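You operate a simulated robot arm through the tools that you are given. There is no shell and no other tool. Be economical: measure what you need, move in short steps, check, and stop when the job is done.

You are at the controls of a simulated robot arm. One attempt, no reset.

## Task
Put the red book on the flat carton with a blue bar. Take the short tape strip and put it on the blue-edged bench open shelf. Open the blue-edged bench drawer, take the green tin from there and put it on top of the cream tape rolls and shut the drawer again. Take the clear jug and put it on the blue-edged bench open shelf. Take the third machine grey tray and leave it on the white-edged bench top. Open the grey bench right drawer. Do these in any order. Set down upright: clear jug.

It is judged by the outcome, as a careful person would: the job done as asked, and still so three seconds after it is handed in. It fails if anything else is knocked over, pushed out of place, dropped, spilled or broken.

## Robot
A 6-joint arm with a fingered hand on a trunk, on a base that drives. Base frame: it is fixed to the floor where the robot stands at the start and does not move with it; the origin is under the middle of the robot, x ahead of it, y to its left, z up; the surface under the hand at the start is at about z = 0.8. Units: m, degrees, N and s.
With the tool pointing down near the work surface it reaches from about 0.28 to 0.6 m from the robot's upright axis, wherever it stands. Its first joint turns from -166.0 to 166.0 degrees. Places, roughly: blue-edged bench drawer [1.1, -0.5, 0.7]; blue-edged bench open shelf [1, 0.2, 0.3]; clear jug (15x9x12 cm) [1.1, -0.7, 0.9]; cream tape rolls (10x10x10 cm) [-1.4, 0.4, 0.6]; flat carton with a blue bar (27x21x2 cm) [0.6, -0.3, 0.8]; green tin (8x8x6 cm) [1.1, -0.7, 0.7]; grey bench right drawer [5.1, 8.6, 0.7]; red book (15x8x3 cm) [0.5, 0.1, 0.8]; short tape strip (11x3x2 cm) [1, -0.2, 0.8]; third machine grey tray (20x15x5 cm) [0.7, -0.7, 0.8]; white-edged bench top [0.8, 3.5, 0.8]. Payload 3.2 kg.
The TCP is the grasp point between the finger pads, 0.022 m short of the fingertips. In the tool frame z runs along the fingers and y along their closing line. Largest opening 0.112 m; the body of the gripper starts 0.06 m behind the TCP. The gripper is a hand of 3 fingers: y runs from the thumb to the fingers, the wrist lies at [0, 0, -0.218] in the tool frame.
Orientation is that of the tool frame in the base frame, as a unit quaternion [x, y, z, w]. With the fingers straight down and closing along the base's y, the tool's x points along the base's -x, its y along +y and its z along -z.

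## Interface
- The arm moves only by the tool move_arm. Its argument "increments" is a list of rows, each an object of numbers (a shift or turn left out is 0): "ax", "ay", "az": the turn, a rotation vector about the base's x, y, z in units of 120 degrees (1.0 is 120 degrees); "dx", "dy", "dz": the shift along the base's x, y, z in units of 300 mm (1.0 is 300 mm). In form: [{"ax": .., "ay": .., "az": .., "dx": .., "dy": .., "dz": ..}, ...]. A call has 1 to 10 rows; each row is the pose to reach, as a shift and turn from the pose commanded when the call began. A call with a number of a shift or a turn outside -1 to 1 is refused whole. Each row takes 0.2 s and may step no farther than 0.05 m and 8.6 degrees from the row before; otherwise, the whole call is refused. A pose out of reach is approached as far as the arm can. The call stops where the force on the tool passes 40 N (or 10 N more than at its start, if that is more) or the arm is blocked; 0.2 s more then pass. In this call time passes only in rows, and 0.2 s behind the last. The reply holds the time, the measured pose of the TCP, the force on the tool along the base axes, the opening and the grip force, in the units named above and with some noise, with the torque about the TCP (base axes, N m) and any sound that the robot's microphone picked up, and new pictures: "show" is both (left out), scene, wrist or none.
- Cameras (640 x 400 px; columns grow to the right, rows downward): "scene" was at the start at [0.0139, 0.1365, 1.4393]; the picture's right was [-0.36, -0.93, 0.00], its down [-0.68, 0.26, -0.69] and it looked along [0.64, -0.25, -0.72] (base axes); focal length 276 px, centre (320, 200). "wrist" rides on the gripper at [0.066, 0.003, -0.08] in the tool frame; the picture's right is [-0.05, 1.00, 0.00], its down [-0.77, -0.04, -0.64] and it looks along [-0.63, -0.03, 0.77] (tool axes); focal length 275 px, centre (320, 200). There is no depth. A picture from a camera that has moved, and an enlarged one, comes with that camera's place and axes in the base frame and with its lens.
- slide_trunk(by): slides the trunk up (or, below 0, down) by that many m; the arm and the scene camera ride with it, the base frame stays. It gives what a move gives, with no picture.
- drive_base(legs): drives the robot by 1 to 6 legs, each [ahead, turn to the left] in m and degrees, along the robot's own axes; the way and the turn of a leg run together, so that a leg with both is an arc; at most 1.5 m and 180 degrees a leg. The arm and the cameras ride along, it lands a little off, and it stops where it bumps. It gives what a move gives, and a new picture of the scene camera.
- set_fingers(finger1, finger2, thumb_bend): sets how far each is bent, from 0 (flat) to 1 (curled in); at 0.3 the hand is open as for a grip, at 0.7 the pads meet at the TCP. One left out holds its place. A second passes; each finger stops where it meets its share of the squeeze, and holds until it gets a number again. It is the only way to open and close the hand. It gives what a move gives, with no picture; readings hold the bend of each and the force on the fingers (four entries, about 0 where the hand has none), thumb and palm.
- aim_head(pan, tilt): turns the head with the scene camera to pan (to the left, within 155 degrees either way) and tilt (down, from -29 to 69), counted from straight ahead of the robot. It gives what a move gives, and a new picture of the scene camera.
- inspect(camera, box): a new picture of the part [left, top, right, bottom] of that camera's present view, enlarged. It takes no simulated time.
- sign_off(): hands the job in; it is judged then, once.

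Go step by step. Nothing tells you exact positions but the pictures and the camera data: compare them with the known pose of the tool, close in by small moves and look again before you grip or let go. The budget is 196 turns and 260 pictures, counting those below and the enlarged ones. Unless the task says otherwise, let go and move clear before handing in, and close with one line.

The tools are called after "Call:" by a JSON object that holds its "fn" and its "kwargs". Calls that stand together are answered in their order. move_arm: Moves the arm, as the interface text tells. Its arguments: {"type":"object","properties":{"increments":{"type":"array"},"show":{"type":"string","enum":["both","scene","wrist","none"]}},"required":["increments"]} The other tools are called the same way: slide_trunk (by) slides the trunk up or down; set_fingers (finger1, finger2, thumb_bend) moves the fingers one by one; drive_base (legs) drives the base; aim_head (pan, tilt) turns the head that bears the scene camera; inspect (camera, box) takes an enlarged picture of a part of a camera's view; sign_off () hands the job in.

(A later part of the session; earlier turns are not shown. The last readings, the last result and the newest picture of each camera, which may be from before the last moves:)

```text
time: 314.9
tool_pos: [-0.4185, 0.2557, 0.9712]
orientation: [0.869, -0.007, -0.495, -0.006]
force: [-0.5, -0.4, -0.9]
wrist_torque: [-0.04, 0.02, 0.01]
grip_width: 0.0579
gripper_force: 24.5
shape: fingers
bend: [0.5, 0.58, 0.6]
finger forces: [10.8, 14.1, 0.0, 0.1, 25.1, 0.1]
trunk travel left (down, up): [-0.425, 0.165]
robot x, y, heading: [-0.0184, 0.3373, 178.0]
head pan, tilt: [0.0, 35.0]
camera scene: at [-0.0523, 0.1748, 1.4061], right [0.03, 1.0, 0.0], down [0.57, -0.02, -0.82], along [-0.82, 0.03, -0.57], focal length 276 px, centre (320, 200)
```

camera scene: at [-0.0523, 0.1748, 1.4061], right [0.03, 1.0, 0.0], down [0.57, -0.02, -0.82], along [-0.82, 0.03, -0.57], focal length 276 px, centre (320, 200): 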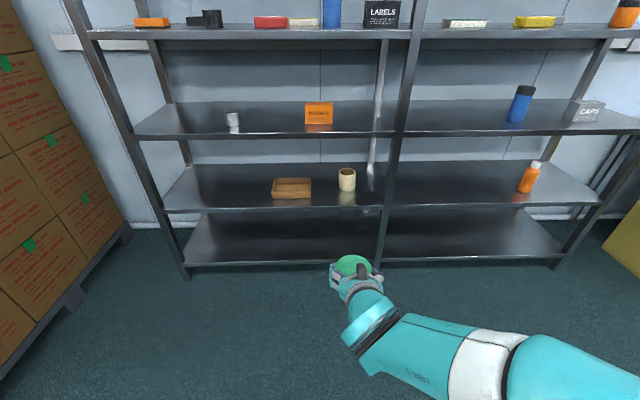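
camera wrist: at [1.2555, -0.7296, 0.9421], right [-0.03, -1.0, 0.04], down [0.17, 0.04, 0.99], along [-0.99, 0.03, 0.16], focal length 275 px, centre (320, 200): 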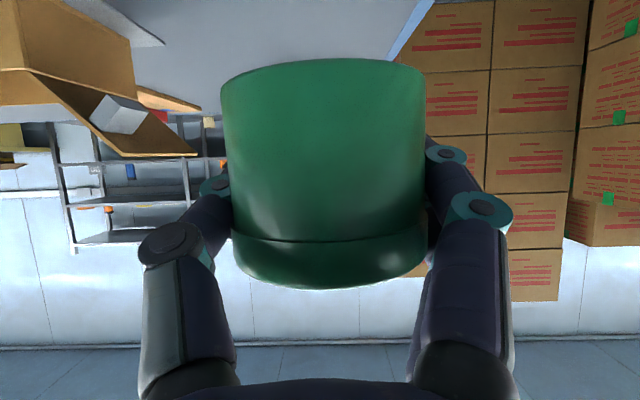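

The roll stack stands at about (-1.40, 0.375), top z≈0.656, with the next shelf at ≈0.94. Approach 0.5 m, then lower the tin to entry height and align y.

Call:
{"fn": "drive_base", "kwargs": {"legs": [[0.52, 0]]}}

Call:
{"fn": "move_arm", "kwargs": {"increments": [{"dz": -0.12, "dy": 0.08}, {"dz": -0.24, "dy": 0.16}, {"dz": -0.36, "dy": 0.24}, {"dz": -0.48, "dy": 0.3}, {"dz": -0.6, "dy": 0.33}, {"dz": -0.72, "dy": 0.33}]}}

```text
time: 317.9
tool_pos: [-0.9415, 0.2789, 0.972]
orientation: [0.869, -0.011, -0.495, -0.008]
force: [-0.1, 0.1, -1.6]
wrist_torque: [0.02, 0.02, -0.01]
grip_width: 0.0582
gripper_force: 25.5
shape: fingers
bend: [0.5, 0.58, 0.6]
finger forces: [10.8, 14.1, 0.0, 0.0, 25.1, 0.0]
trunk travel left (down, up): [-0.425, 0.165]
robot x, y, heading: [-0.5425, 0.3596, 177.5]
head pan, tilt: [0.0, 35.0]
camera scene: at [-0.5773, 0.1947, 1.4061], right [0.04, 1.0, 0.0], down [0.57, -0.02, -0.82], along [-0.82, 0.04, -0.57], focal length 276 px, centre (320, 200)
```

scene: 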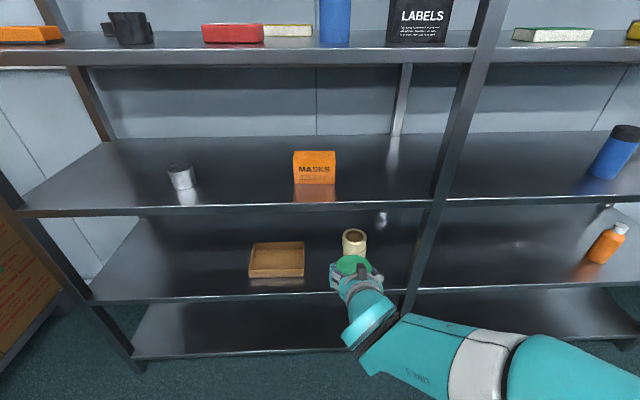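

```text
time: 319.3
tool_pos: [-0.9926, 0.3787, 0.7321]
orientation: [0.869, -0.012, -0.494, -0.008]
force: [0.1, -0.6, -1.1]
wrist_torque: [0.0, 0.01, -0.02]
grip_width: 0.0575
gripper_force: 24.9
shape: fingers
bend: [0.5, 0.58, 0.61]
finger forces: [10.7, 14.3, 0.0, 0.1, 24.9, 0.0]
out of reach, approached as far as the arm can: row 1, 2, 3, 4, 5, 6
trunk travel left (down, up): [-0.425, 0.165]
robot x, y, heading: [-0.5415, 0.3579, 177.6]
head pan, tilt: [0.0, 35.0]
camera scene: at [-0.5775, 0.1946, 1.4061], right [0.04, 1.0, 0.0], down [0.57, -0.02, -0.82], along [-0.82, 0.04, -0.57], focal length 276 px, centre (320, 200)
camera wrist: at [-0.8888, 0.3714, 0.7166], right [-0.05, -1.0, 0.04], down [0.15, 0.03, 0.99], along [-0.99, 0.06, 0.15], focal length 275 px, centre (320, 200)
```

scene: 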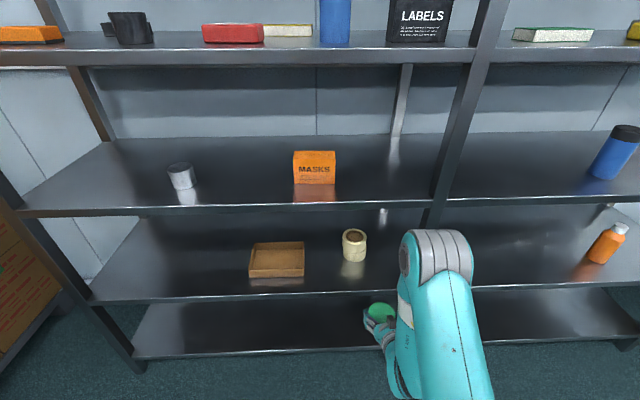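
wrist: 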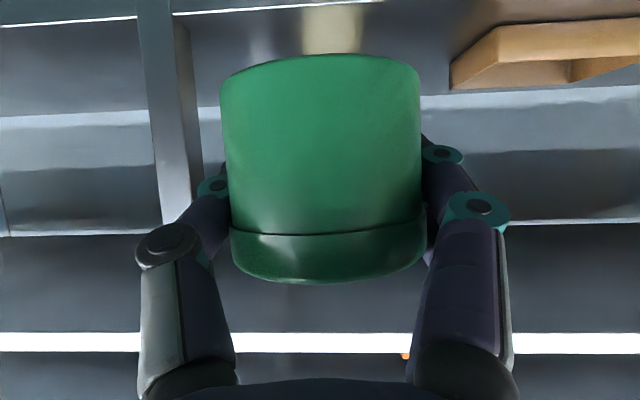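

Rolls confirmed at (-1.397, 0.375). Tin bottom is ~3.5 cm above their top; drive 20 cm closer.

Call:
{"fn": "drive_base", "kwargs": {"legs": [[0.2, 0]]}}

Call:
{"fn": "move_arm", "kwargs": {"increments": [{"dx": -0.14}, {"dx": -0.28, "dy": -0.01}, {"dx": -0.42, "dy": -0.02}]}}

```text
time: 320.9
tool_pos: [-1.1892, 0.3869, 0.7318]
orientation: [0.869, -0.012, -0.495, -0.009]
force: [0.2, -0.8, -2.3]
wrist_torque: [0.0, 0.03, -0.01]
grip_width: 0.0576
gripper_force: 25.3
shape: fingers
bend: [0.5, 0.58, 0.61]
finger forces: [10.7, 14.2, 0.0, 0.0, 24.8, 0.0]
trunk travel left (down, up): [-0.425, 0.165]
robot x, y, heading: [-0.7365, 0.3692, 177.7]
head pan, tilt: [0.0, 35.0]
camera scene: at [-0.7735, 0.2032, 1.4061], right [0.04, 1.0, 0.0], down [0.57, -0.03, -0.82], along [-0.82, 0.04, -0.57], focal length 276 px, centre (320, 200)
```

scene: 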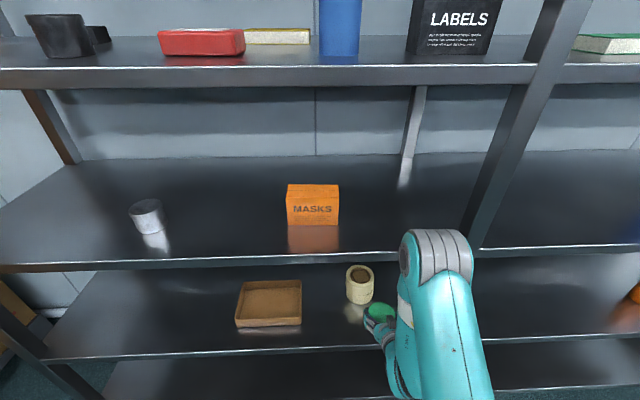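

```text
time: 321.7
tool_pos: [-1.314, 0.382, 0.7349]
orientation: [0.869, -0.012, -0.495, -0.009]
force: [-0.2, 0.6, -1.0]
wrist_torque: [-0.01, -0.02, -0.04]
grip_width: 0.0576
gripper_force: 24.7
shape: fingers
bend: [0.5, 0.58, 0.61]
finger forces: [10.6, 14.2, 0.0, 0.0, 24.7, 0.0]
trunk travel left (down, up): [-0.425, 0.165]
robot x, y, heading: [-0.7382, 0.3706, 177.6]
head pan, tilt: [0.0, 35.0]
camera scene: at [-0.7735, 0.2032, 1.4061], right [0.04, 1.0, 0.0], down [0.57, -0.03, -0.82], along [-0.82, 0.04, -0.57], focal length 276 px, centre (320, 200)
camera wrist: at [-1.2097, 0.3748, 0.7182], right [-0.05, -1.0, 0.04], down [0.15, 0.03, 0.99], along [-0.99, 0.06, 0.15], focal length 275 px, centre (320, 200)
```

scene: 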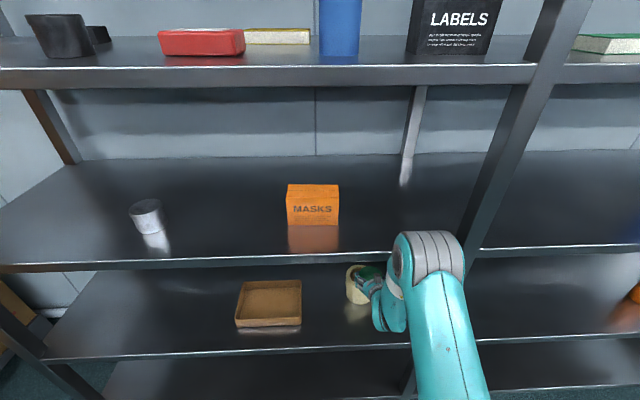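
wrist: 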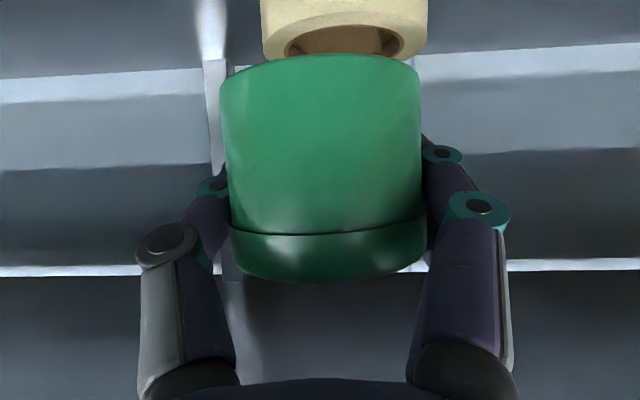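

Nearly there: the tin needs another 7.7 cm forward and 1 cm toward -y to be over the rolls.

Call:
{"fn": "move_arm", "kwargs": {"increments": [{"dx": -0.13, "dy": -0.02}, {"dx": -0.257, "dy": -0.037}]}}

Call:
{"fn": "inspect", "kwargs": {"camera": "scene", "box": [280, 220, 480, 345]}}

```text
time: 322.3
tool_pos: [-1.3914, 0.37, 0.7323]
orientation: [0.869, -0.012, -0.495, -0.009]
force: [-0.3, -0.5, -2.2]
wrist_torque: [0.0, 0.0, 0.0]
grip_width: 0.0573
gripper_force: 24.9
shape: fingers
bend: [0.5, 0.58, 0.61]
finger forces: [10.6, 14.2, 0.0, 0.1, 24.7, 0.0]
trunk travel left (down, up): [-0.425, 0.165]
robot x, y, heading: [-0.7362, 0.3704, 177.5]
head pan, tilt: [0.0, 35.0]
camera scene: at [-0.7736, 0.2032, 1.4061], right [0.04, 1.0, 0.0], down [0.57, -0.03, -0.82], along [-0.82, 0.04, -0.57], focal length 276 px, centre (320, 200)
camera wrist: at [-1.2859, 0.3632, 0.717], right [-0.05, -1.0, 0.04], down [0.15, 0.03, 0.99], along [-0.99, 0.06, 0.15], focal length 275 px, centre (320, 200)
```

scene: 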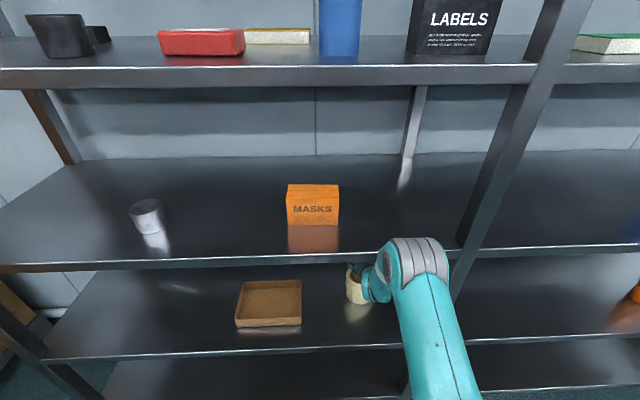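
wrist: 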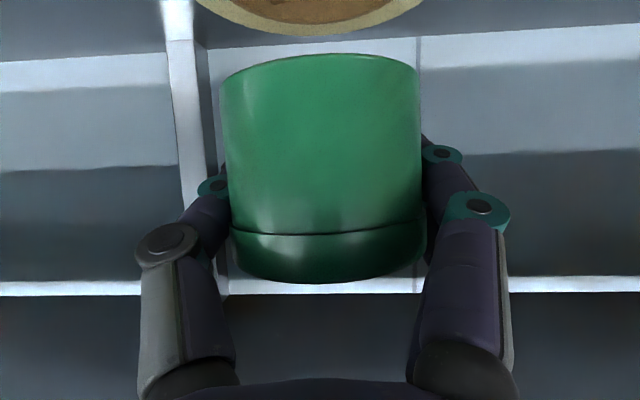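

```text
3.20 times, centred on (380, 282) of scene
camera zoom: at [-0.7736, 0.2032, 1.4061], right [0.04, 1.0, 0.0], down [0.57, -0.03, -0.82], along [-0.82, 0.04, -0.57], focal length 884 px, centre (128, -64)
```

zoom: 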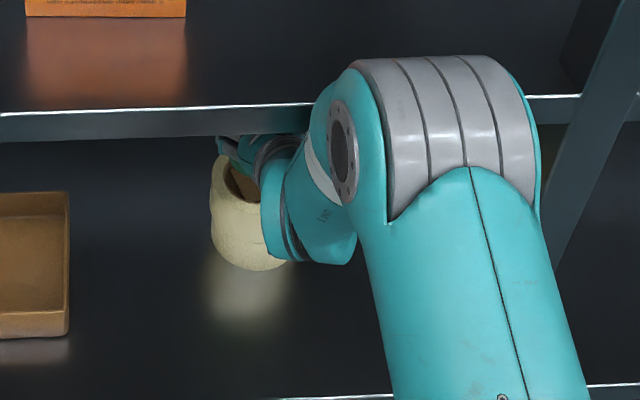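

The tin is over the rolls within about a centimetre. Shift 5 mm back and lower gently.

Call:
{"fn": "move_arm", "kwargs": {"increments": [{"dx": 0.017, "dy": 0.01, "dz": -0.05}, {"dx": 0.017, "dy": 0.01, "dz": -0.1}, {"dx": 0.017, "dy": 0.01, "dz": -0.125}], "show": "wrist"}}

```text
time: 323.1
tool_pos: [-1.3872, 0.3724, 0.6975]
orientation: [0.868, -0.012, -0.496, -0.009]
force: [-0.6, 0.9, 4.1]
wrist_torque: [-0.21, -0.04, -0.01]
grip_width: 0.0578
gripper_force: 24.8
shape: fingers
bend: [0.5, 0.58, 0.61]
finger forces: [10.3, 14.2, 0.0, 0.0, 24.8, 0.0]
trunk travel left (down, up): [-0.425, 0.165]
robot x, y, heading: [-0.7395, 0.3671, 177.6]
head pan, tilt: [0.0, 35.0]
camera wrist: at [-1.2832, 0.366, 0.6801], right [-0.05, -1.0, 0.04], down [0.16, 0.03, 0.99], along [-0.99, 0.06, 0.16], focal length 275 px, centre (320, 200)
```

wrist: 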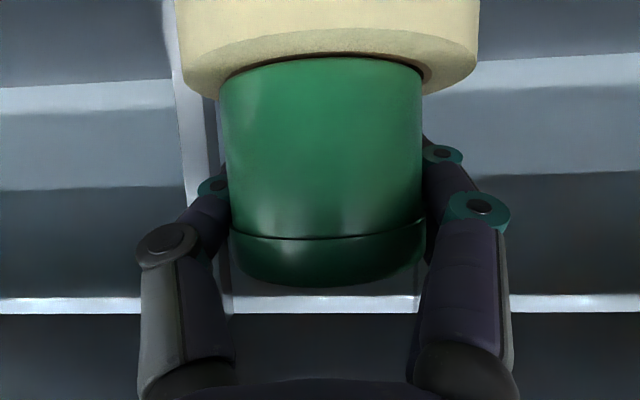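

Contact, and the tin is centred on the ring. Press 1 mm, release, and back straight out.

Call:
{"fn": "move_arm", "kwargs": {"increments": [{"dz": -0.005}], "show": "none"}}

Call:
{"fn": "set_fingers", "kwargs": {"finger1": 0.35, "finger2": 0.35, "thumb_bend": 0.35}}

Call:
{"fn": "move_arm", "kwargs": {"increments": [{"dx": 0.06, "dz": 0.01}, {"dx": 0.14, "dz": 0.02}, {"dx": 0.26, "dz": 0.03}, {"dx": 0.4, "dz": 0.03}, {"dx": 0.54, "dz": 0.03}]}}

```text
time: 323.5
tool_pos: [-1.3868, 0.3732, 0.6951]
orientation: [0.868, -0.013, -0.497, -0.009]
force: [-1.5, 1.1, 11.0]
wrist_torque: [-0.41, 0.02, -0.05]
grip_width: 0.0576
gripper_force: 24.6
shape: fingers
bend: [0.5, 0.58, 0.61]
finger forces: [10.2, 13.9, 0.1, 0.1, 24.9, 0.0]
trunk travel left (down, up): [-0.425, 0.165]
robot x, y, heading: [-0.7383, 0.369, 177.5]
head pan, tilt: [0.0, 35.0]
```

```text
time: 324.5
tool_pos: [-1.387, 0.3733, 0.6925]
orientation: [0.869, -0.012, -0.495, -0.009]
force: [-0.8, 0.1, 0.8]
wrist_torque: [0.0, -0.01, 0.0]
grip_width: 0.0973
gripper_force: 0.0
shape: fingers
bend: [0.35, 0.35, 0.35]
finger forces: [0.1, 0.0, 0.0, 0.0, 0.0, 0.0]
trunk travel left (down, up): [-0.425, 0.165]
robot x, y, heading: [-0.7372, 0.3665, 177.5]
head pan, tilt: [0.0, 35.0]
```

```text
time: 325.7
tool_pos: [-1.225, 0.375, 0.7051]
orientation: [0.869, -0.012, -0.494, -0.009]
force: [0.1, -0.2, 0.5]
wrist_torque: [0.02, 0.02, -0.01]
grip_width: 0.0975
gripper_force: 0.0
shape: fingers
bend: [0.35, 0.35, 0.35]
finger forces: [0.0, 0.0, 0.0, 0.0, 0.0, 0.0]
trunk travel left (down, up): [-0.425, 0.165]
robot x, y, heading: [-0.7347, 0.3666, 177.4]
head pan, tilt: [0.0, 35.0]
camera scene: at [-0.7733, 0.2032, 1.4061], right [0.04, 1.0, 0.0], down [0.57, -0.03, -0.82], along [-0.82, 0.04, -0.57], focal length 276 px, centre (320, 200)
camera wrist: at [-1.1212, 0.3677, 0.6898], right [-0.05, -1.0, 0.04], down [0.15, 0.03, 0.99], along [-0.99, 0.06, 0.15], focal length 275 px, centre (320, 200)
```

scene: 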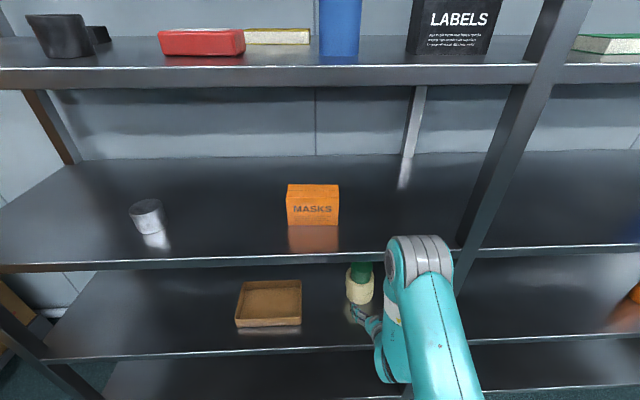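
wrist: 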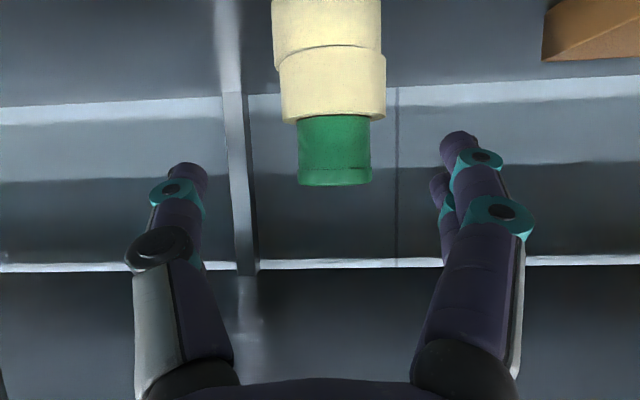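

The tin stands on the rolls. Next is the grey tray: back out, raise the arm tool-down, and drive to the bench's near right corner.

Call:
{"fn": "drive_base", "kwargs": {"legs": [[-0.3, 0]]}}

Call:
{"fn": "move_arm", "kwargs": {"increments": [{"ay": -0.06, "dz": 0.1, "dx": 0.03}, {"ay": -0.12, "dz": 0.22, "dx": 0.06}, {"ay": -0.185, "dz": 0.34, "dx": 0.09}, {"ay": -0.25, "dz": 0.46, "dx": 0.12}, {"ay": -0.315, "dz": 0.58, "dx": 0.15}, {"ay": -0.38, "dz": 0.7, "dx": 0.18}, {"ay": -0.44, "dz": 0.82, "dx": 0.21}, {"ay": -0.494, "ax": -0.015, "dz": 0.94, "dx": 0.24}], "show": "none"}}

Call:
{"fn": "drive_base", "kwargs": {"legs": [[0, 92], [1.05, 0], [0, 90], [0.32, 0]]}}

```text
time: 327.7
tool_pos: [-0.9411, 0.3639, 0.7046]
orientation: [0.869, -0.015, -0.494, -0.01]
force: [0.1, -1.4, -0.8]
wrist_torque: [-0.04, 0.01, 0.0]
grip_width: 0.0971
gripper_force: 0.1
shape: fingers
bend: [0.35, 0.35, 0.35]
finger forces: [0.1, 0.1, 0.0, 0.1, 0.0, 0.1]
trunk travel left (down, up): [-0.425, 0.165]
robot x, y, heading: [-0.4535, 0.3563, 177.2]
head pan, tilt: [0.0, 35.0]
camera scene: at [-0.4893, 0.1902, 1.4061], right [0.05, 1.0, 0.0], down [0.57, -0.03, -0.82], along [-0.82, 0.04, -0.57], focal length 276 px, centre (320, 200)
```

scene: 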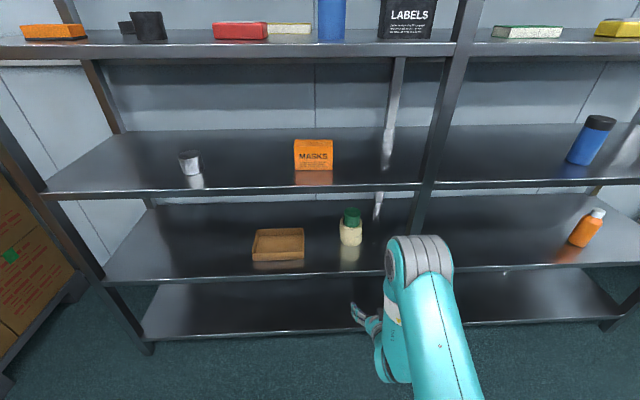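

```text
time: 329.5
tool_pos: [-0.8707, 0.3635, 0.9867]
orientation: [1.0, -0.014, -0.001, -0.003]
force: [1.0, 0.0, 0.5]
wrist_torque: [-0.03, -0.02, -0.02]
grip_width: 0.0977
gripper_force: 0.1
shape: fingers
bend: [0.35, 0.35, 0.35]
finger forces: [0.0, 0.0, 0.1, 0.0, 0.1, 0.0]
out of reach, approached as far as the arm can: row 4
trunk travel left (down, up): [-0.425, 0.165]
robot x, y, heading: [-0.4504, 0.3555, 177.0]
head pan, tilt: [0.0, 35.0]
```

```text
time: 344.2
tool_pos: [0.2799, -0.7014, 0.9852]
orientation: [0.015, 1.0, -0.003, 0.0]
force: [-0.2, 0.3, 0.3]
wrist_torque: [-0.02, 0.01, 0.03]
grip_width: 0.0975
gripper_force: 0.1
shape: fingers
bend: [0.35, 0.35, 0.35]
finger forces: [0.0, 0.1, 0.0, 0.0, 0.0, 0.0]
trunk travel left (down, up): [-0.425, 0.165]
robot x, y, heading: [-0.1397, -0.6938, -2.8]
head pan, tilt: [0.0, 35.0]
camera scene: at [-0.1014, -0.531, 1.4061], right [-0.05, -1.0, 0.0], down [-0.57, 0.03, -0.82], along [0.82, -0.04, -0.57], focal length 276 px, centre (320, 200)
```

scene: 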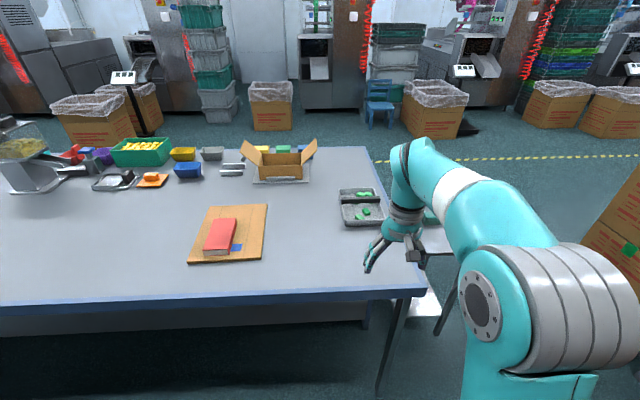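

In front of the tray's corner. Drive 20 cm closer and look at the tray through both cameras.

Call:
{"fn": "drive_base", "kwargs": {"legs": [[0.2, 0]]}}

Call:
{"fn": "inspect", "kwargs": {"camera": "wrist", "box": [0, 0, 640, 400]}}

Call:
{"fn": "inspect", "kwargs": {"camera": "scene", "box": [320, 170, 440, 245]}}

```text
time: 345.8
tool_pos: [0.4789, -0.7126, 0.9846]
orientation: [0.016, 1.0, -0.004, -0.001]
force: [-0.3, 0.5, -0.1]
wrist_torque: [0.0, 0.06, 0.03]
grip_width: 0.0977
gripper_force: 0.1
shape: fingers
bend: [0.35, 0.35, 0.35]
finger forces: [0.0, 0.0, 0.0, 0.0, 0.0, 0.1]
trunk travel left (down, up): [-0.425, 0.165]
robot x, y, heading: [0.0644, -0.7014, -2.9]
head pan, tilt: [0.0, 35.0]
camera scene: at [0.0972, -0.5411, 1.4061], right [-0.05, -1.0, 0.0], down [-0.57, 0.03, -0.82], along [0.82, -0.04, -0.57], focal length 276 px, centre (320, 200)
```

scene: 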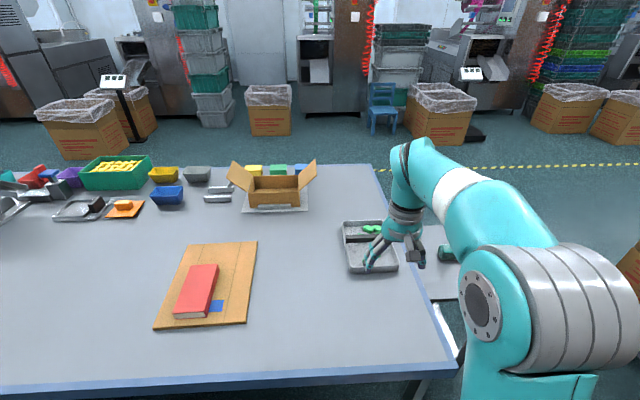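

```text
1.00 times, centred on (320, 200) of wrist (not enlarged: the box is as wide or as high as the picture)
camera zoom: at [0.4143, -0.707, 1.0661], right [0.08, 1.0, -0.01], down [0.77, -0.06, 0.64], along [0.63, -0.05, -0.77], focal length 275 px, centre (320, 200)
```

zoom: 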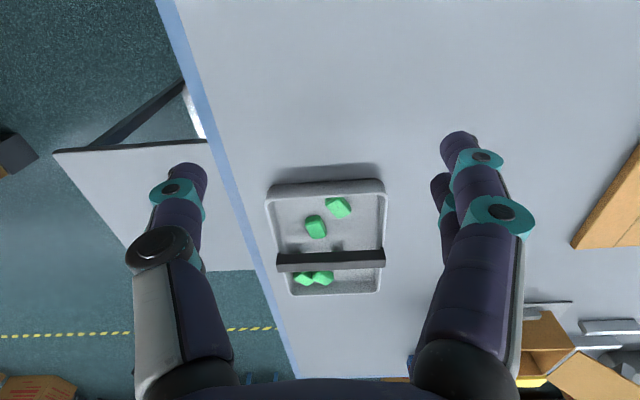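

```text
5.33 times, centred on (380, 208) of scene
camera zoom: at [0.0972, -0.5411, 1.4061], right [-0.05, -1.0, 0.0], down [-0.57, 0.03, -0.82], along [0.82, -0.04, -0.57], focal length 1473 px, centre (0, 160)
```

zoom: 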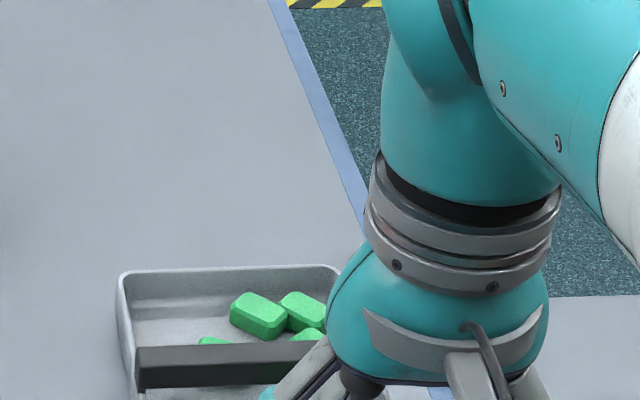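

The tray has a black carrying bar across its middle at about (0.686, -0.716), running along y. I want to pinch it with the closing line along x, so test turning the tool -90° while staying high.

Call:
{"fn": "move_arm", "kwargs": {"increments": [{"az": -0.07}, {"az": -0.14}, {"az": -0.21}, {"az": -0.28}, {"az": -0.35}, {"az": -0.42}, {"az": -0.49}, {"az": -0.56}, {"az": -0.63}, {"az": -0.7}], "show": "wrist"}}

```text
time: 348.0
tool_pos: [0.4771, -0.712, 0.9862]
orientation: [0.682, 0.732, -0.004, -0.002]
force: [-0.4, -0.2, 0.5]
wrist_torque: [0.03, 0.0, -0.02]
grip_width: 0.0975
gripper_force: 0.1
shape: fingers
bend: [0.35, 0.35, 0.35]
finger forces: [0.0, 0.1, 0.1, 0.0, 0.0, 0.1]
trunk travel left (down, up): [-0.425, 0.165]
robot x, y, heading: [0.0613, -0.7065, -3.1]
head pan, tilt: [0.0, 35.0]
camera wrist: at [0.4791, -0.6463, 1.0663], right [1.0, 0.02, -0.01], down [0.02, -0.77, 0.64], along [0.01, -0.64, -0.77], focal length 275 px, centre (320, 200)
```

wrist: 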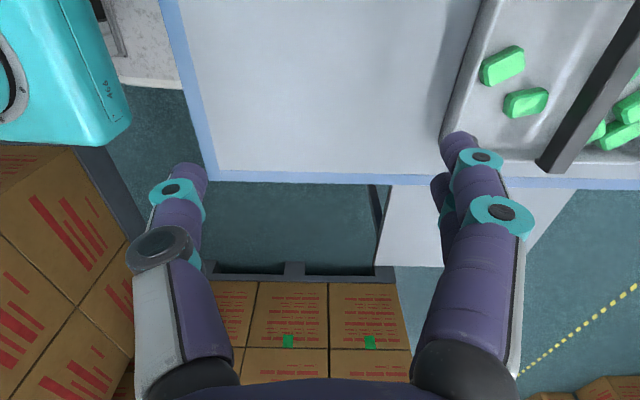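

That yaw is reachable. Move over the bar at z≈0.95 and check reach.

Call:
{"fn": "move_arm", "kwargs": {"increments": [{"dx": 0.14, "az": -0.02}, {"dx": 0.28, "az": -0.03}, {"dx": 0.42, "az": -0.03}, {"dx": 0.56, "az": -0.03}, {"dx": 0.695, "dy": -0.013, "az": -0.03}], "show": "wrist"}}

```text
time: 349.2
tool_pos: [0.6156, -0.7106, 0.9859]
orientation: [0.703, 0.711, -0.004, -0.003]
force: [-0.4, 0.4, -0.5]
wrist_torque: [-0.01, 0.03, -0.02]
grip_width: 0.0977
gripper_force: 0.1
shape: fingers
bend: [0.35, 0.35, 0.35]
finger forces: [0.0, 0.0, 0.0, 0.1, 0.1, 0.0]
out of reach, approached as far as the arm can: row 4, 5
trunk travel left (down, up): [-0.425, 0.165]
robot x, y, heading: [0.0626, -0.7071, -2.7]
head pan, tilt: [0.0, 35.0]
camera wrist: at [0.6197, -0.6453, 1.0669], right [1.0, -0.04, -0.01], down [-0.02, -0.77, 0.64], along [-0.03, -0.64, -0.77], focal length 275 px, centre (320, 200)
```

wrist: 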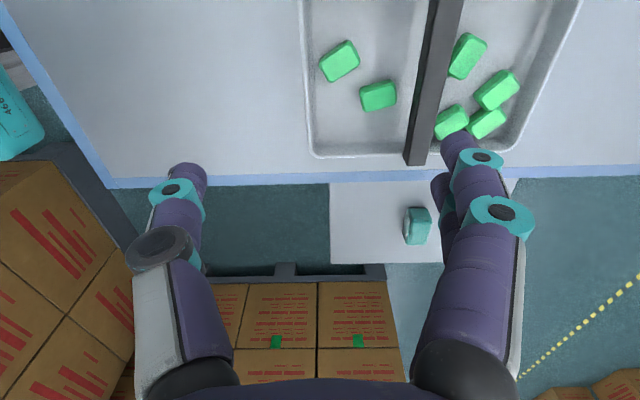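

The bar's centre is at about (0.695, -0.712), just past tool-down reach. A 10° forward pitch gives the missing few cm; move over the bar at z≈0.91.

Call:
{"fn": "move_arm", "kwargs": {"increments": [{"ay": -0.04, "dx": 0.06, "dz": -0.06}, {"ay": -0.083, "dx": 0.14, "dy": -0.003, "dz": -0.12}, {"ay": -0.083, "dx": 0.2, "dy": -0.005, "dz": -0.19}, {"ay": -0.083, "dx": 0.26, "dy": -0.005, "dz": -0.25}], "show": "wrist"}}

```text
time: 350.2
tool_pos: [0.6893, -0.707, 0.9096]
orientation: [0.701, 0.708, 0.059, 0.061]
force: [-0.3, -0.1, 0.1]
wrist_torque: [0.03, -0.02, 0.04]
grip_width: 0.0978
gripper_force: 0.1
shape: fingers
bend: [0.35, 0.35, 0.35]
finger forces: [0.0, 0.0, 0.0, 0.1, 0.1, 0.1]
out of reach, approached as far as the arm can: row 4
trunk travel left (down, up): [-0.425, 0.165]
robot x, y, heading: [0.0604, -0.7029, -3.0]
head pan, tilt: [0.0, 35.0]
camera wrist: at [0.6787, -0.6411, 0.9893], right [0.98, -0.04, 0.17], down [-0.14, -0.77, 0.62], along [0.11, -0.64, -0.76], focal length 275 px, centre (320, 200)
```

wrist: 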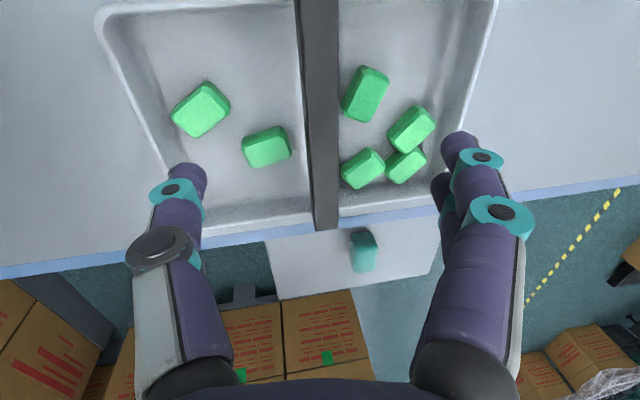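

The bar is centred, top at z≈0.853, x≈0.70. Narrow the hand a little and lower so the tips stay above the green pieces.

Call:
{"fn": "set_fingers", "kwargs": {"finger1": 0.45, "finger2": 0.45, "thumb_bend": 0.45}}

Call:
{"fn": "move_arm", "kwargs": {"increments": [{"dx": 0.0, "dz": -0.06}, {"dx": 0.01, "dy": -0.01, "dz": -0.12}, {"dx": 0.015, "dy": -0.015, "dz": -0.16}], "show": "wrist"}}

```text
time: 351.2
tool_pos: [0.6888, -0.706, 0.9092]
orientation: [0.701, 0.708, 0.059, 0.06]
force: [0.3, 0.2, 0.4]
wrist_torque: [0.02, 0.0, 0.01]
grip_width: 0.0702
gripper_force: 0.1
shape: fingers
bend: [0.45, 0.45, 0.45]
finger forces: [0.1, 0.1, 0.0, 0.0, 0.0, 0.0]
trunk travel left (down, up): [-0.425, 0.165]
robot x, y, heading: [0.0625, -0.7018, -2.9]
head pan, tilt: [0.0, 35.0]
```

```text
time: 352.0
tool_pos: [0.6943, -0.7121, 0.8598]
orientation: [0.701, 0.708, 0.059, 0.059]
force: [0.2, -0.2, 0.3]
wrist_torque: [-0.06, -0.01, 0.03]
grip_width: 0.0698
gripper_force: 0.1
shape: fingers
bend: [0.45, 0.45, 0.45]
finger forces: [0.0, 0.0, 0.1, 0.0, 0.0, 0.0]
trunk travel left (down, up): [-0.425, 0.165]
robot x, y, heading: [0.0606, -0.7052, -2.8]
head pan, tilt: [0.0, 35.0]
camera wrist: at [0.6853, -0.6458, 0.9396], right [0.99, -0.04, 0.17], down [-0.13, -0.77, 0.62], along [0.11, -0.64, -0.76], focal length 275 px, centre (320, 200)
```

wrist: 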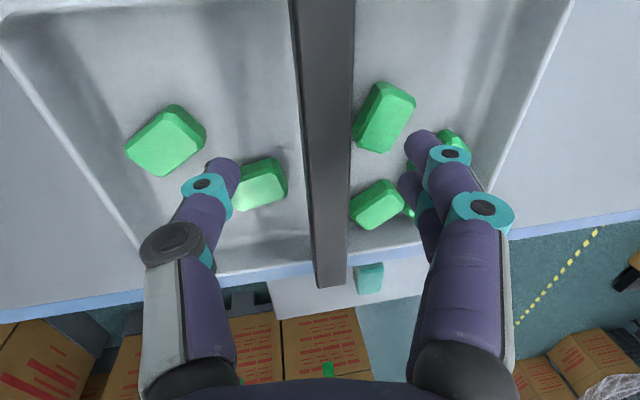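

Bar between the fingers at the right depth. Close and lift slightly.

Call:
{"fn": "set_fingers", "kwargs": {"finger1": 0.75, "finger2": 0.75, "thumb_bend": 0.75}}

Call:
{"fn": "move_arm", "kwargs": {"increments": [{"dz": 0.02, "dx": -0.01}, {"dz": 0.05, "dx": -0.025}]}}

```text
time: 353.0
tool_pos: [0.6958, -0.7118, 0.859]
orientation: [0.701, 0.708, 0.059, 0.06]
force: [0.1, 0.0, -0.8]
wrist_torque: [-0.03, 0.15, -0.02]
grip_width: 0.0143
gripper_force: 13.1
shape: fingers
bend: [0.7, 0.7, 0.68]
finger forces: [6.7, 6.8, 0.0, 0.1, 13.9, 0.0]
trunk travel left (down, up): [-0.425, 0.165]
robot x, y, heading: [0.0597, -0.7034, -2.7]
head pan, tilt: [0.0, 35.0]
```

```text
time: 353.6
tool_pos: [0.687, -0.7122, 0.8746]
orientation: [0.701, 0.708, 0.058, 0.06]
force: [-1.0, 0.2, -3.8]
wrist_torque: [0.02, 0.04, 0.01]
grip_width: 0.0139
gripper_force: 12.6
shape: fingers
bend: [0.71, 0.71, 0.67]
finger forces: [6.6, 6.1, 0.0, 0.0, 12.9, 0.0]
trunk travel left (down, up): [-0.425, 0.165]
robot x, y, heading: [0.0629, -0.7054, -3.3]
head pan, tilt: [0.0, 35.0]
camera scene: at [0.0972, -0.5411, 1.4061], right [-0.05, -1.0, 0.0], down [-0.57, 0.03, -0.82], along [0.82, -0.04, -0.57], focal length 276 px, centre (320, 200)
camera wrist: at [0.6774, -0.646, 0.954], right [0.99, -0.04, 0.17], down [-0.13, -0.77, 0.62], along [0.11, -0.64, -0.76], focal length 275 px, centre (320, 200)
```

scene: 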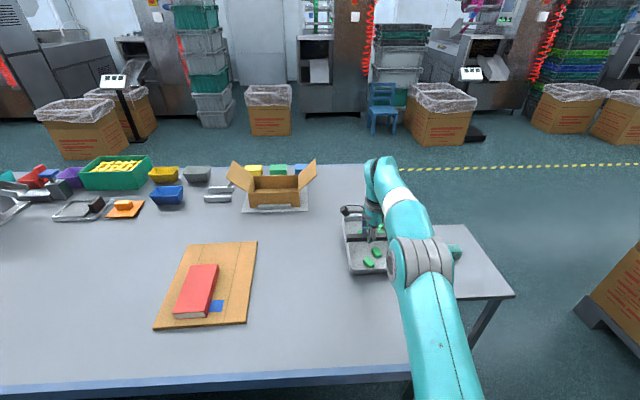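
wrist: 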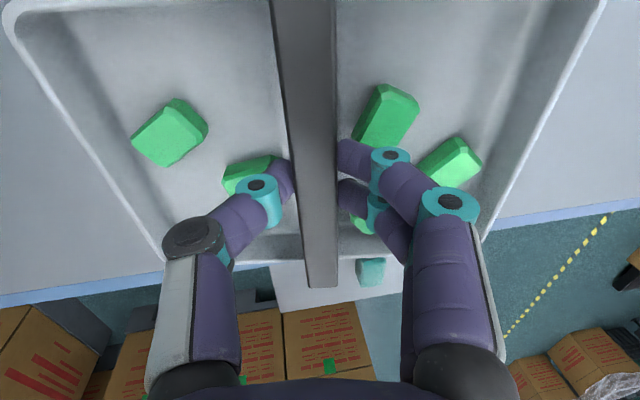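

It's lifting (about 0.4 kg). Keep the same tool tilt so the tray stays level; raise and retract a few cm more, then check level.

Call:
{"fn": "move_arm", "kwargs": {"increments": [{"dz": 0.05, "dx": -0.05}, {"dz": 0.1, "dx": -0.12}, {"dz": 0.15, "dx": -0.2}]}}

Call:
{"fn": "inspect", "kwargs": {"camera": "scene", "box": [300, 160, 500, 300]}}

```text
time: 354.4
tool_pos: [0.6245, -0.7127, 0.9202]
orientation: [0.701, 0.709, 0.059, 0.06]
force: [0.3, -0.3, -3.3]
wrist_torque: [0.01, -0.01, 0.03]
grip_width: 0.0138
gripper_force: 12.8
shape: fingers
bend: [0.72, 0.71, 0.67]
finger forces: [6.4, 5.9, 0.0, 0.0, 12.8, 0.1]
trunk travel left (down, up): [-0.425, 0.165]
robot x, y, heading: [0.062, -0.7024, -2.8]
head pan, tilt: [0.0, 35.0]
camera scene: at [0.097, -0.5411, 1.4061], right [-0.05, -1.0, 0.0], down [-0.57, 0.03, -0.82], along [0.82, -0.04, -0.57], focal length 276 px, centre (320, 200)
camera wrist: at [0.6164, -0.6468, 1.0006], right [0.99, -0.04, 0.17], down [-0.13, -0.77, 0.62], along [0.11, -0.64, -0.76], focal length 275 px, centre (320, 200)
```

scene: 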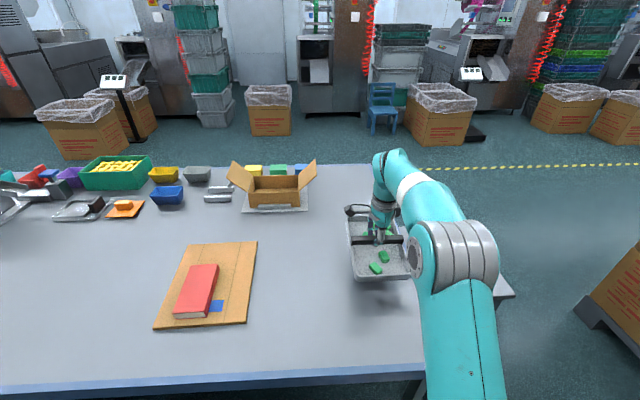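
wrist: 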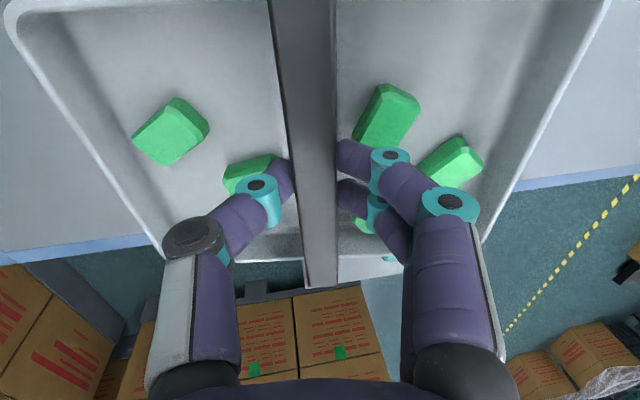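

```text
2.86 times, centred on (400, 230) of scene
camera zoom: at [0.097, -0.5411, 1.4061], right [-0.05, -1.0, 0.0], down [-0.57, 0.03, -0.82], along [0.82, -0.04, -0.57], focal length 789 px, centre (91, 114)
```

zoom: 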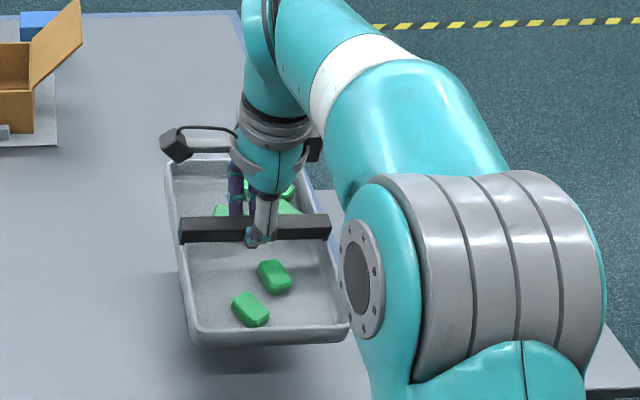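

The tray hangs level from its bar. Retract and raise it a bit, reverse, and head up the aisle toward the white-edged bench.

Call:
{"fn": "move_arm", "kwargs": {"increments": [{"dz": 0.05, "dx": -0.1}, {"dz": 0.1, "dx": -0.2}, {"dz": 0.15, "dx": -0.3}, {"dz": 0.2, "dx": -0.4}], "show": "none"}}

Call:
{"fn": "drive_base", "kwargs": {"legs": [[-0.36, 0], [0, 92], [1.3, 0]]}}

```text
time: 355.4
tool_pos: [0.5052, -0.7129, 0.9811]
orientation: [0.701, 0.708, 0.059, 0.06]
force: [0.1, -0.3, -3.4]
wrist_torque: [0.0, 0.02, 0.01]
grip_width: 0.0136
gripper_force: 12.2
shape: fingers
bend: [0.72, 0.72, 0.67]
finger forces: [6.4, 5.9, 0.0, 0.0, 12.7, 0.1]
trunk travel left (down, up): [-0.425, 0.165]
robot x, y, heading: [0.0664, -0.7032, -2.7]
head pan, tilt: [0.0, 35.0]
```

```text
time: 367.6
tool_pos: [-0.2766, 1.0237, 0.981]
orientation: [-0.018, 0.996, 0.084, 0.0]
force: [0.9, 0.3, -2.6]
wrist_torque: [0.0, -0.01, 0.02]
grip_width: 0.0136
gripper_force: 11.9
shape: fingers
bend: [0.72, 0.72, 0.67]
finger forces: [6.1, 5.5, 0.1, 0.1, 12.0, 0.0]
trunk travel left (down, up): [-0.425, 0.165]
robot x, y, heading: [-0.2727, 0.577, 88.7]
head pan, tilt: [0.0, 35.0]
camera scene: at [-0.4395, 0.6087, 1.4061], right [1.0, -0.02, 0.0], down [-0.01, -0.57, -0.82], along [0.02, 0.82, -0.57], focal length 276 px, centre (320, 200)
```

scene: 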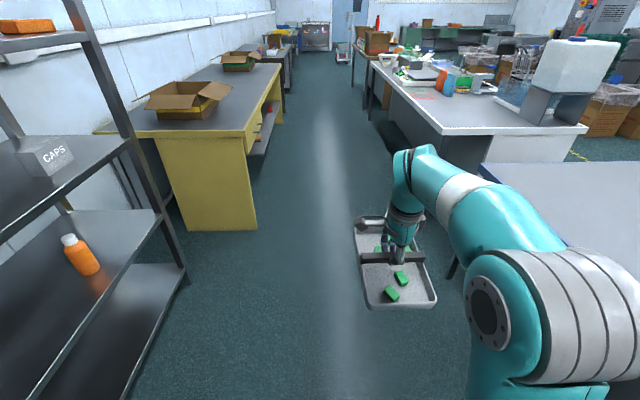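

There's free surface on the white-edged bench near its west edge at about (0.5, 2.65). Drive up beside it and turn to face it.

Call:
{"fn": "drive_base", "kwargs": {"legs": [[1.5, 0], [0.5, 0], [0, -88]]}}

```text
time: 381.4
tool_pos: [0.2414, 2.5692, 0.9811]
orientation: [0.701, 0.709, 0.059, 0.059]
force: [0.1, 0.3, -3.7]
wrist_torque: [0.0, -0.01, -0.01]
grip_width: 0.013
gripper_force: 10.6
shape: fingers
bend: [0.72, 0.72, 0.67]
finger forces: [5.7, 5.4, 0.0, 0.1, 11.6, 0.0]
trunk travel left (down, up): [-0.425, 0.165]
robot x, y, heading: [-0.2042, 2.5768, -2.8]
head pan, tilt: [0.0, 35.0]
camera scene: at [-0.1683, 2.7405, 1.4061], right [-0.05, -1.0, 0.0], down [-0.57, 0.03, -0.82], along [0.82, -0.04, -0.57], focal length 276 px, centre (320, 200)
```

scene: 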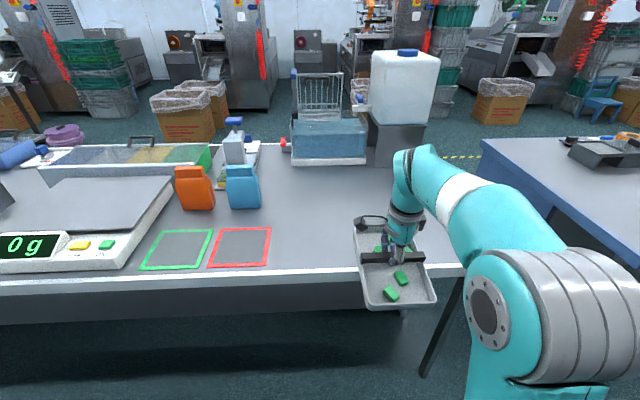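

Clear free space lies right of the marked squares. Drive 27 cm ahead so the tray is over the bench, then lower.

Call:
{"fn": "drive_base", "kwargs": {"legs": [[0.27, 0]]}}

Call:
{"fn": "move_arm", "kwargs": {"increments": [{"dz": -0.1, "dx": 0.03}, {"dz": -0.2, "dx": 0.06}, {"dz": -0.3, "dx": 0.1}, {"dz": -0.36, "dx": 0.12}]}}

```text
time: 383.3
tool_pos: [0.5108, 2.5491, 0.9814]
orientation: [0.705, 0.705, 0.057, 0.06]
force: [0.2, 0.1, -2.7]
wrist_torque: [0.04, 0.01, 0.01]
grip_width: 0.0131
gripper_force: 12.0
shape: fingers
bend: [0.72, 0.72, 0.67]
finger forces: [5.6, 5.4, 0.1, 0.0, 11.5, 0.1]
trunk travel left (down, up): [-0.425, 0.165]
robot x, y, heading: [0.0629, 2.5626, -3.3]
head pan, tilt: [0.0, 35.0]
camera scene: at [0.1033, 2.7252, 1.4061], right [-0.06, -1.0, 0.0], down [-0.57, 0.03, -0.82], along [0.82, -0.05, -0.57], focal length 276 px, centre (320, 200)
```

scene: 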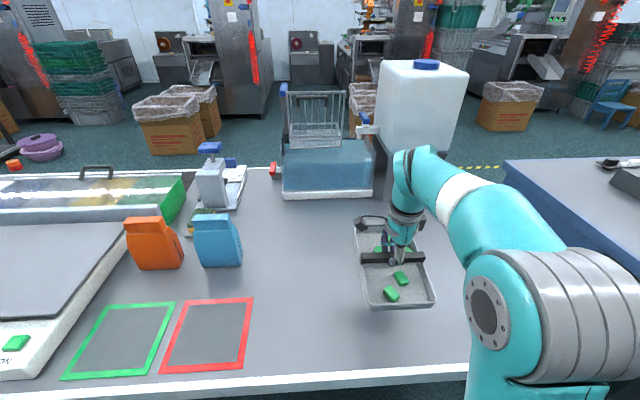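

```text
time: 384.3
tool_pos: [0.5467, 2.5476, 0.8739]
orientation: [0.705, 0.705, 0.059, 0.059]
force: [1.1, 0.4, -3.0]
wrist_torque: [-0.03, 0.07, -0.01]
grip_width: 0.0132
gripper_force: 12.1
shape: fingers
bend: [0.72, 0.72, 0.67]
finger forces: [6.0, 5.6, 0.1, 0.1, 12.0, 0.0]
trunk travel left (down, up): [-0.425, 0.165]
robot x, y, heading: [0.0645, 2.565, -3.5]
head pan, tilt: [0.0, 35.0]
camera scene: at [0.1032, 2.7253, 1.4061], right [-0.06, -1.0, 0.0], down [-0.57, 0.03, -0.82], along [0.82, -0.05, -0.57], focal length 276 px, centre (320, 200)
camera wrist: at [0.5372, 2.6138, 0.9536], right [0.98, -0.05, 0.17], down [-0.14, -0.77, 0.62], along [0.1, -0.64, -0.76], focal length 275 px, centre (320, 200)
```

scene: 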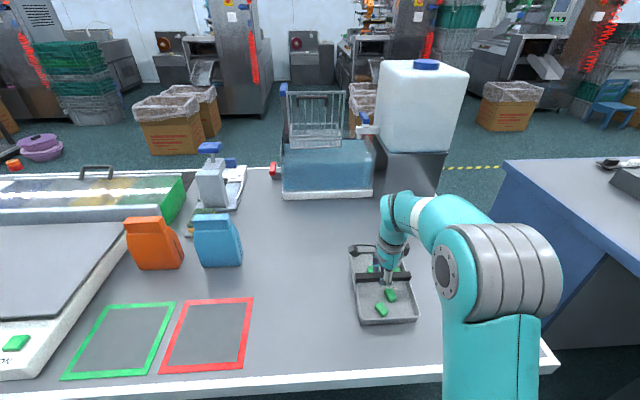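
wrist: 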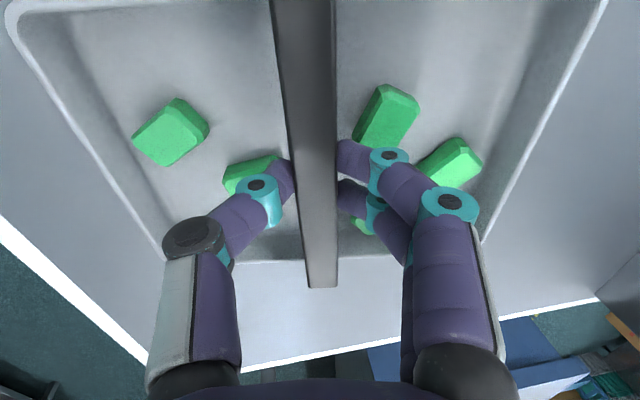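

Over free surface, tray level. Lower in small steps to contact.

Call:
{"fn": "move_arm", "kwargs": {"increments": [{"dz": -0.015}, {"dz": -0.03}, {"dz": -0.04}, {"dz": -0.05}], "show": "none"}}

```text
time: 385.3
tool_pos: [0.5462, 2.5482, 0.859]
orientation: [0.705, 0.705, 0.058, 0.059]
force: [1.0, -0.2, -1.6]
wrist_torque: [-0.02, 0.13, 0.02]
grip_width: 0.0135
gripper_force: 14.2
shape: fingers
bend: [0.71, 0.71, 0.68]
finger forces: [7.0, 7.2, 0.0, 0.0, 13.4, 0.0]
trunk travel left (down, up): [-0.425, 0.165]
robot x, y, heading: [0.0676, 2.5642, -3.7]
head pan, tilt: [0.0, 35.0]
```

Call:
{"fn": "move_arm", "kwargs": {"increments": [{"dz": -0.008}], "show": "none"}}

Call:
{"fn": "set_fingers", "kwargs": {"finger1": 0.45, "finger2": 0.45, "thumb_bend": 0.45}}

Call:
{"fn": "move_arm", "kwargs": {"increments": [{"dz": 0.05, "dx": -0.01}, {"dz": 0.12, "dx": -0.03}, {"dz": 0.25, "dx": -0.07}, {"dz": 0.38, "dx": -0.12}]}}

```text
time: 385.7
tool_pos: [0.5463, 2.5487, 0.8566]
orientation: [0.705, 0.704, 0.059, 0.06]
force: [1.2, -1.5, 7.7]
wrist_torque: [-0.01, 0.07, 0.0]
grip_width: 0.0133
gripper_force: 15.4
shape: fingers
bend: [0.71, 0.71, 0.69]
finger forces: [7.5, 7.7, 0.0, 0.1, 14.7, 0.1]
trunk travel left (down, up): [-0.425, 0.165]
robot x, y, heading: [0.0671, 2.5593, -3.5]
head pan, tilt: [0.0, 35.0]
```

```text
time: 386.7
tool_pos: [0.546, 2.5493, 0.8564]
orientation: [0.704, 0.705, 0.058, 0.06]
force: [0.4, 0.3, 0.3]
wrist_torque: [-0.03, -0.03, 0.0]
grip_width: 0.069
gripper_force: 0.1
shape: fingers
bend: [0.45, 0.45, 0.45]
finger forces: [0.0, 0.1, 0.1, 0.1, 0.0, 0.0]
trunk travel left (down, up): [-0.425, 0.165]
robot x, y, heading: [0.0649, 2.5655, -3.7]
head pan, tilt: [0.0, 35.0]
```

```text
time: 387.7
tool_pos: [0.5083, 2.5479, 0.9693]
orientation: [0.705, 0.705, 0.059, 0.06]
force: [-0.4, -0.5, 0.0]
wrist_torque: [-0.01, 0.01, -0.01]
grip_width: 0.0688
gripper_force: 0.3
shape: fingers
bend: [0.45, 0.45, 0.45]
finger forces: [0.0, 0.0, 0.0, 0.0, 0.0, 0.1]
trunk travel left (down, up): [-0.425, 0.165]
robot x, y, heading: [0.066, 2.5652, -3.3]
head pan, tilt: [0.0, 35.0]
camera scene: at [0.1025, 2.7252, 1.4061], right [-0.06, -1.0, 0.0], down [-0.57, 0.03, -0.82], along [0.82, -0.05, -0.57], focal length 276 px, centre (320, 200)
camera wrist: at [0.4991, 2.6141, 1.0492], right [0.98, -0.05, 0.17], down [-0.14, -0.77, 0.62], along [0.1, -0.64, -0.76], focal length 275 px, centre (320, 200)
```

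scene: 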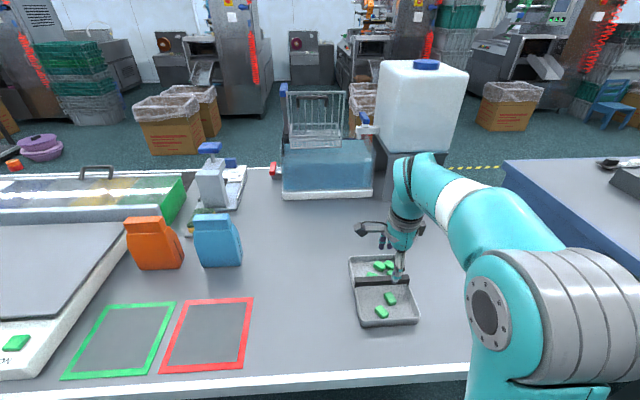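
wrist: 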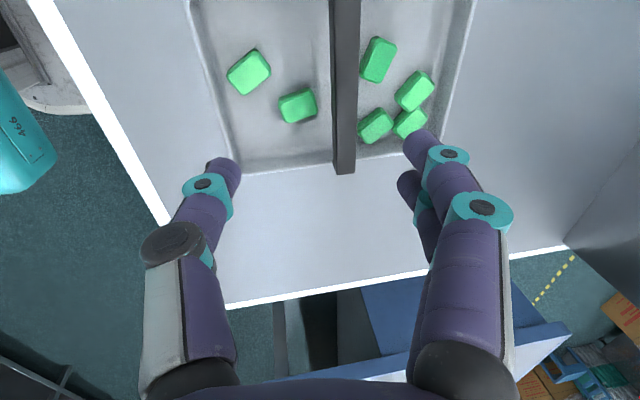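

The tray is on the white-edged bench with all its pieces. Last: the grey bench's right drawer near (5.1, 8.6). Back off, turn north and look down the room.

Call:
{"fn": "drive_base", "kwargs": {"legs": [[-0.34, 0], [0, 93]]}}

Call:
{"fn": "aim_head", "kwargs": {"pan": -25, "tilt": 15}}

```text
time: 393.8
tool_pos: [-0.2741, 3.0253, 0.9689]
orientation: [-0.016, 0.996, 0.084, 0.0]
force: [-0.2, 0.2, 0.6]
wrist_torque: [0.02, -0.03, 0.03]
grip_width: 0.069
gripper_force: 0.1
shape: fingers
bend: [0.45, 0.45, 0.45]
finger forces: [0.1, 0.0, 0.1, 0.0, 0.0, 0.0]
trunk travel left (down, up): [-0.425, 0.165]
robot x, y, heading: [-0.2729, 2.581, 88.5]
head pan, tilt: [0.0, 35.0]
camera scene: at [-0.4393, 2.6143, 1.4061], right [1.0, -0.03, 0.0], down [-0.02, -0.57, -0.82], along [0.02, 0.82, -0.57], focal length 276 px, centre (320, 200)
```

scene: 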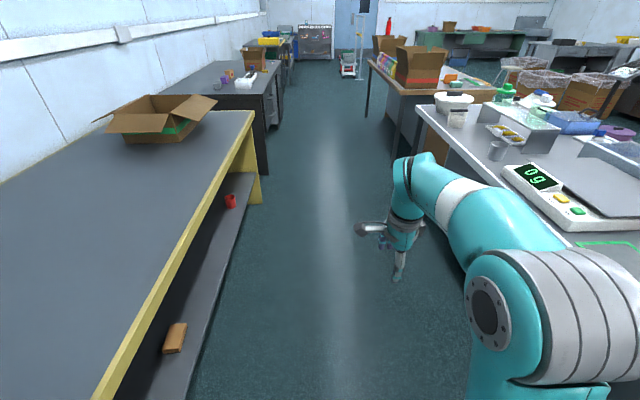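

```text
time: 394.7
tool_pos: [-0.2737, 3.0257, 0.9673]
orientation: [-0.017, 0.996, 0.084, 0.0]
force: [0.9, 0.4, -0.2]
wrist_torque: [-0.03, 0.0, 0.0]
grip_width: 0.069
gripper_force: 0.0
shape: fingers
bend: [0.45, 0.45, 0.45]
finger forces: [0.0, 0.0, 0.0, 0.0, 0.1, 0.0]
trunk travel left (down, up): [-0.425, 0.165]
robot x, y, heading: [-0.2719, 2.5845, 88.2]
head pan, tilt: [-25.0, 15.0]
camera scene: at [-0.3999, 2.6098, 1.4381], right [0.89, -0.45, 0.0], down [-0.12, -0.23, -0.97], along [0.43, 0.86, -0.26], focal length 276 px, centre (320, 200)
```

scene: 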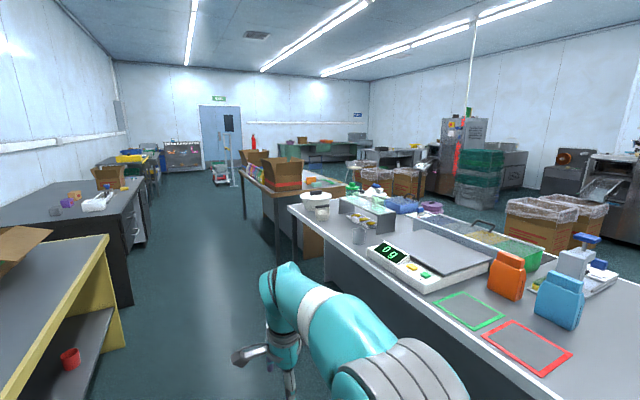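

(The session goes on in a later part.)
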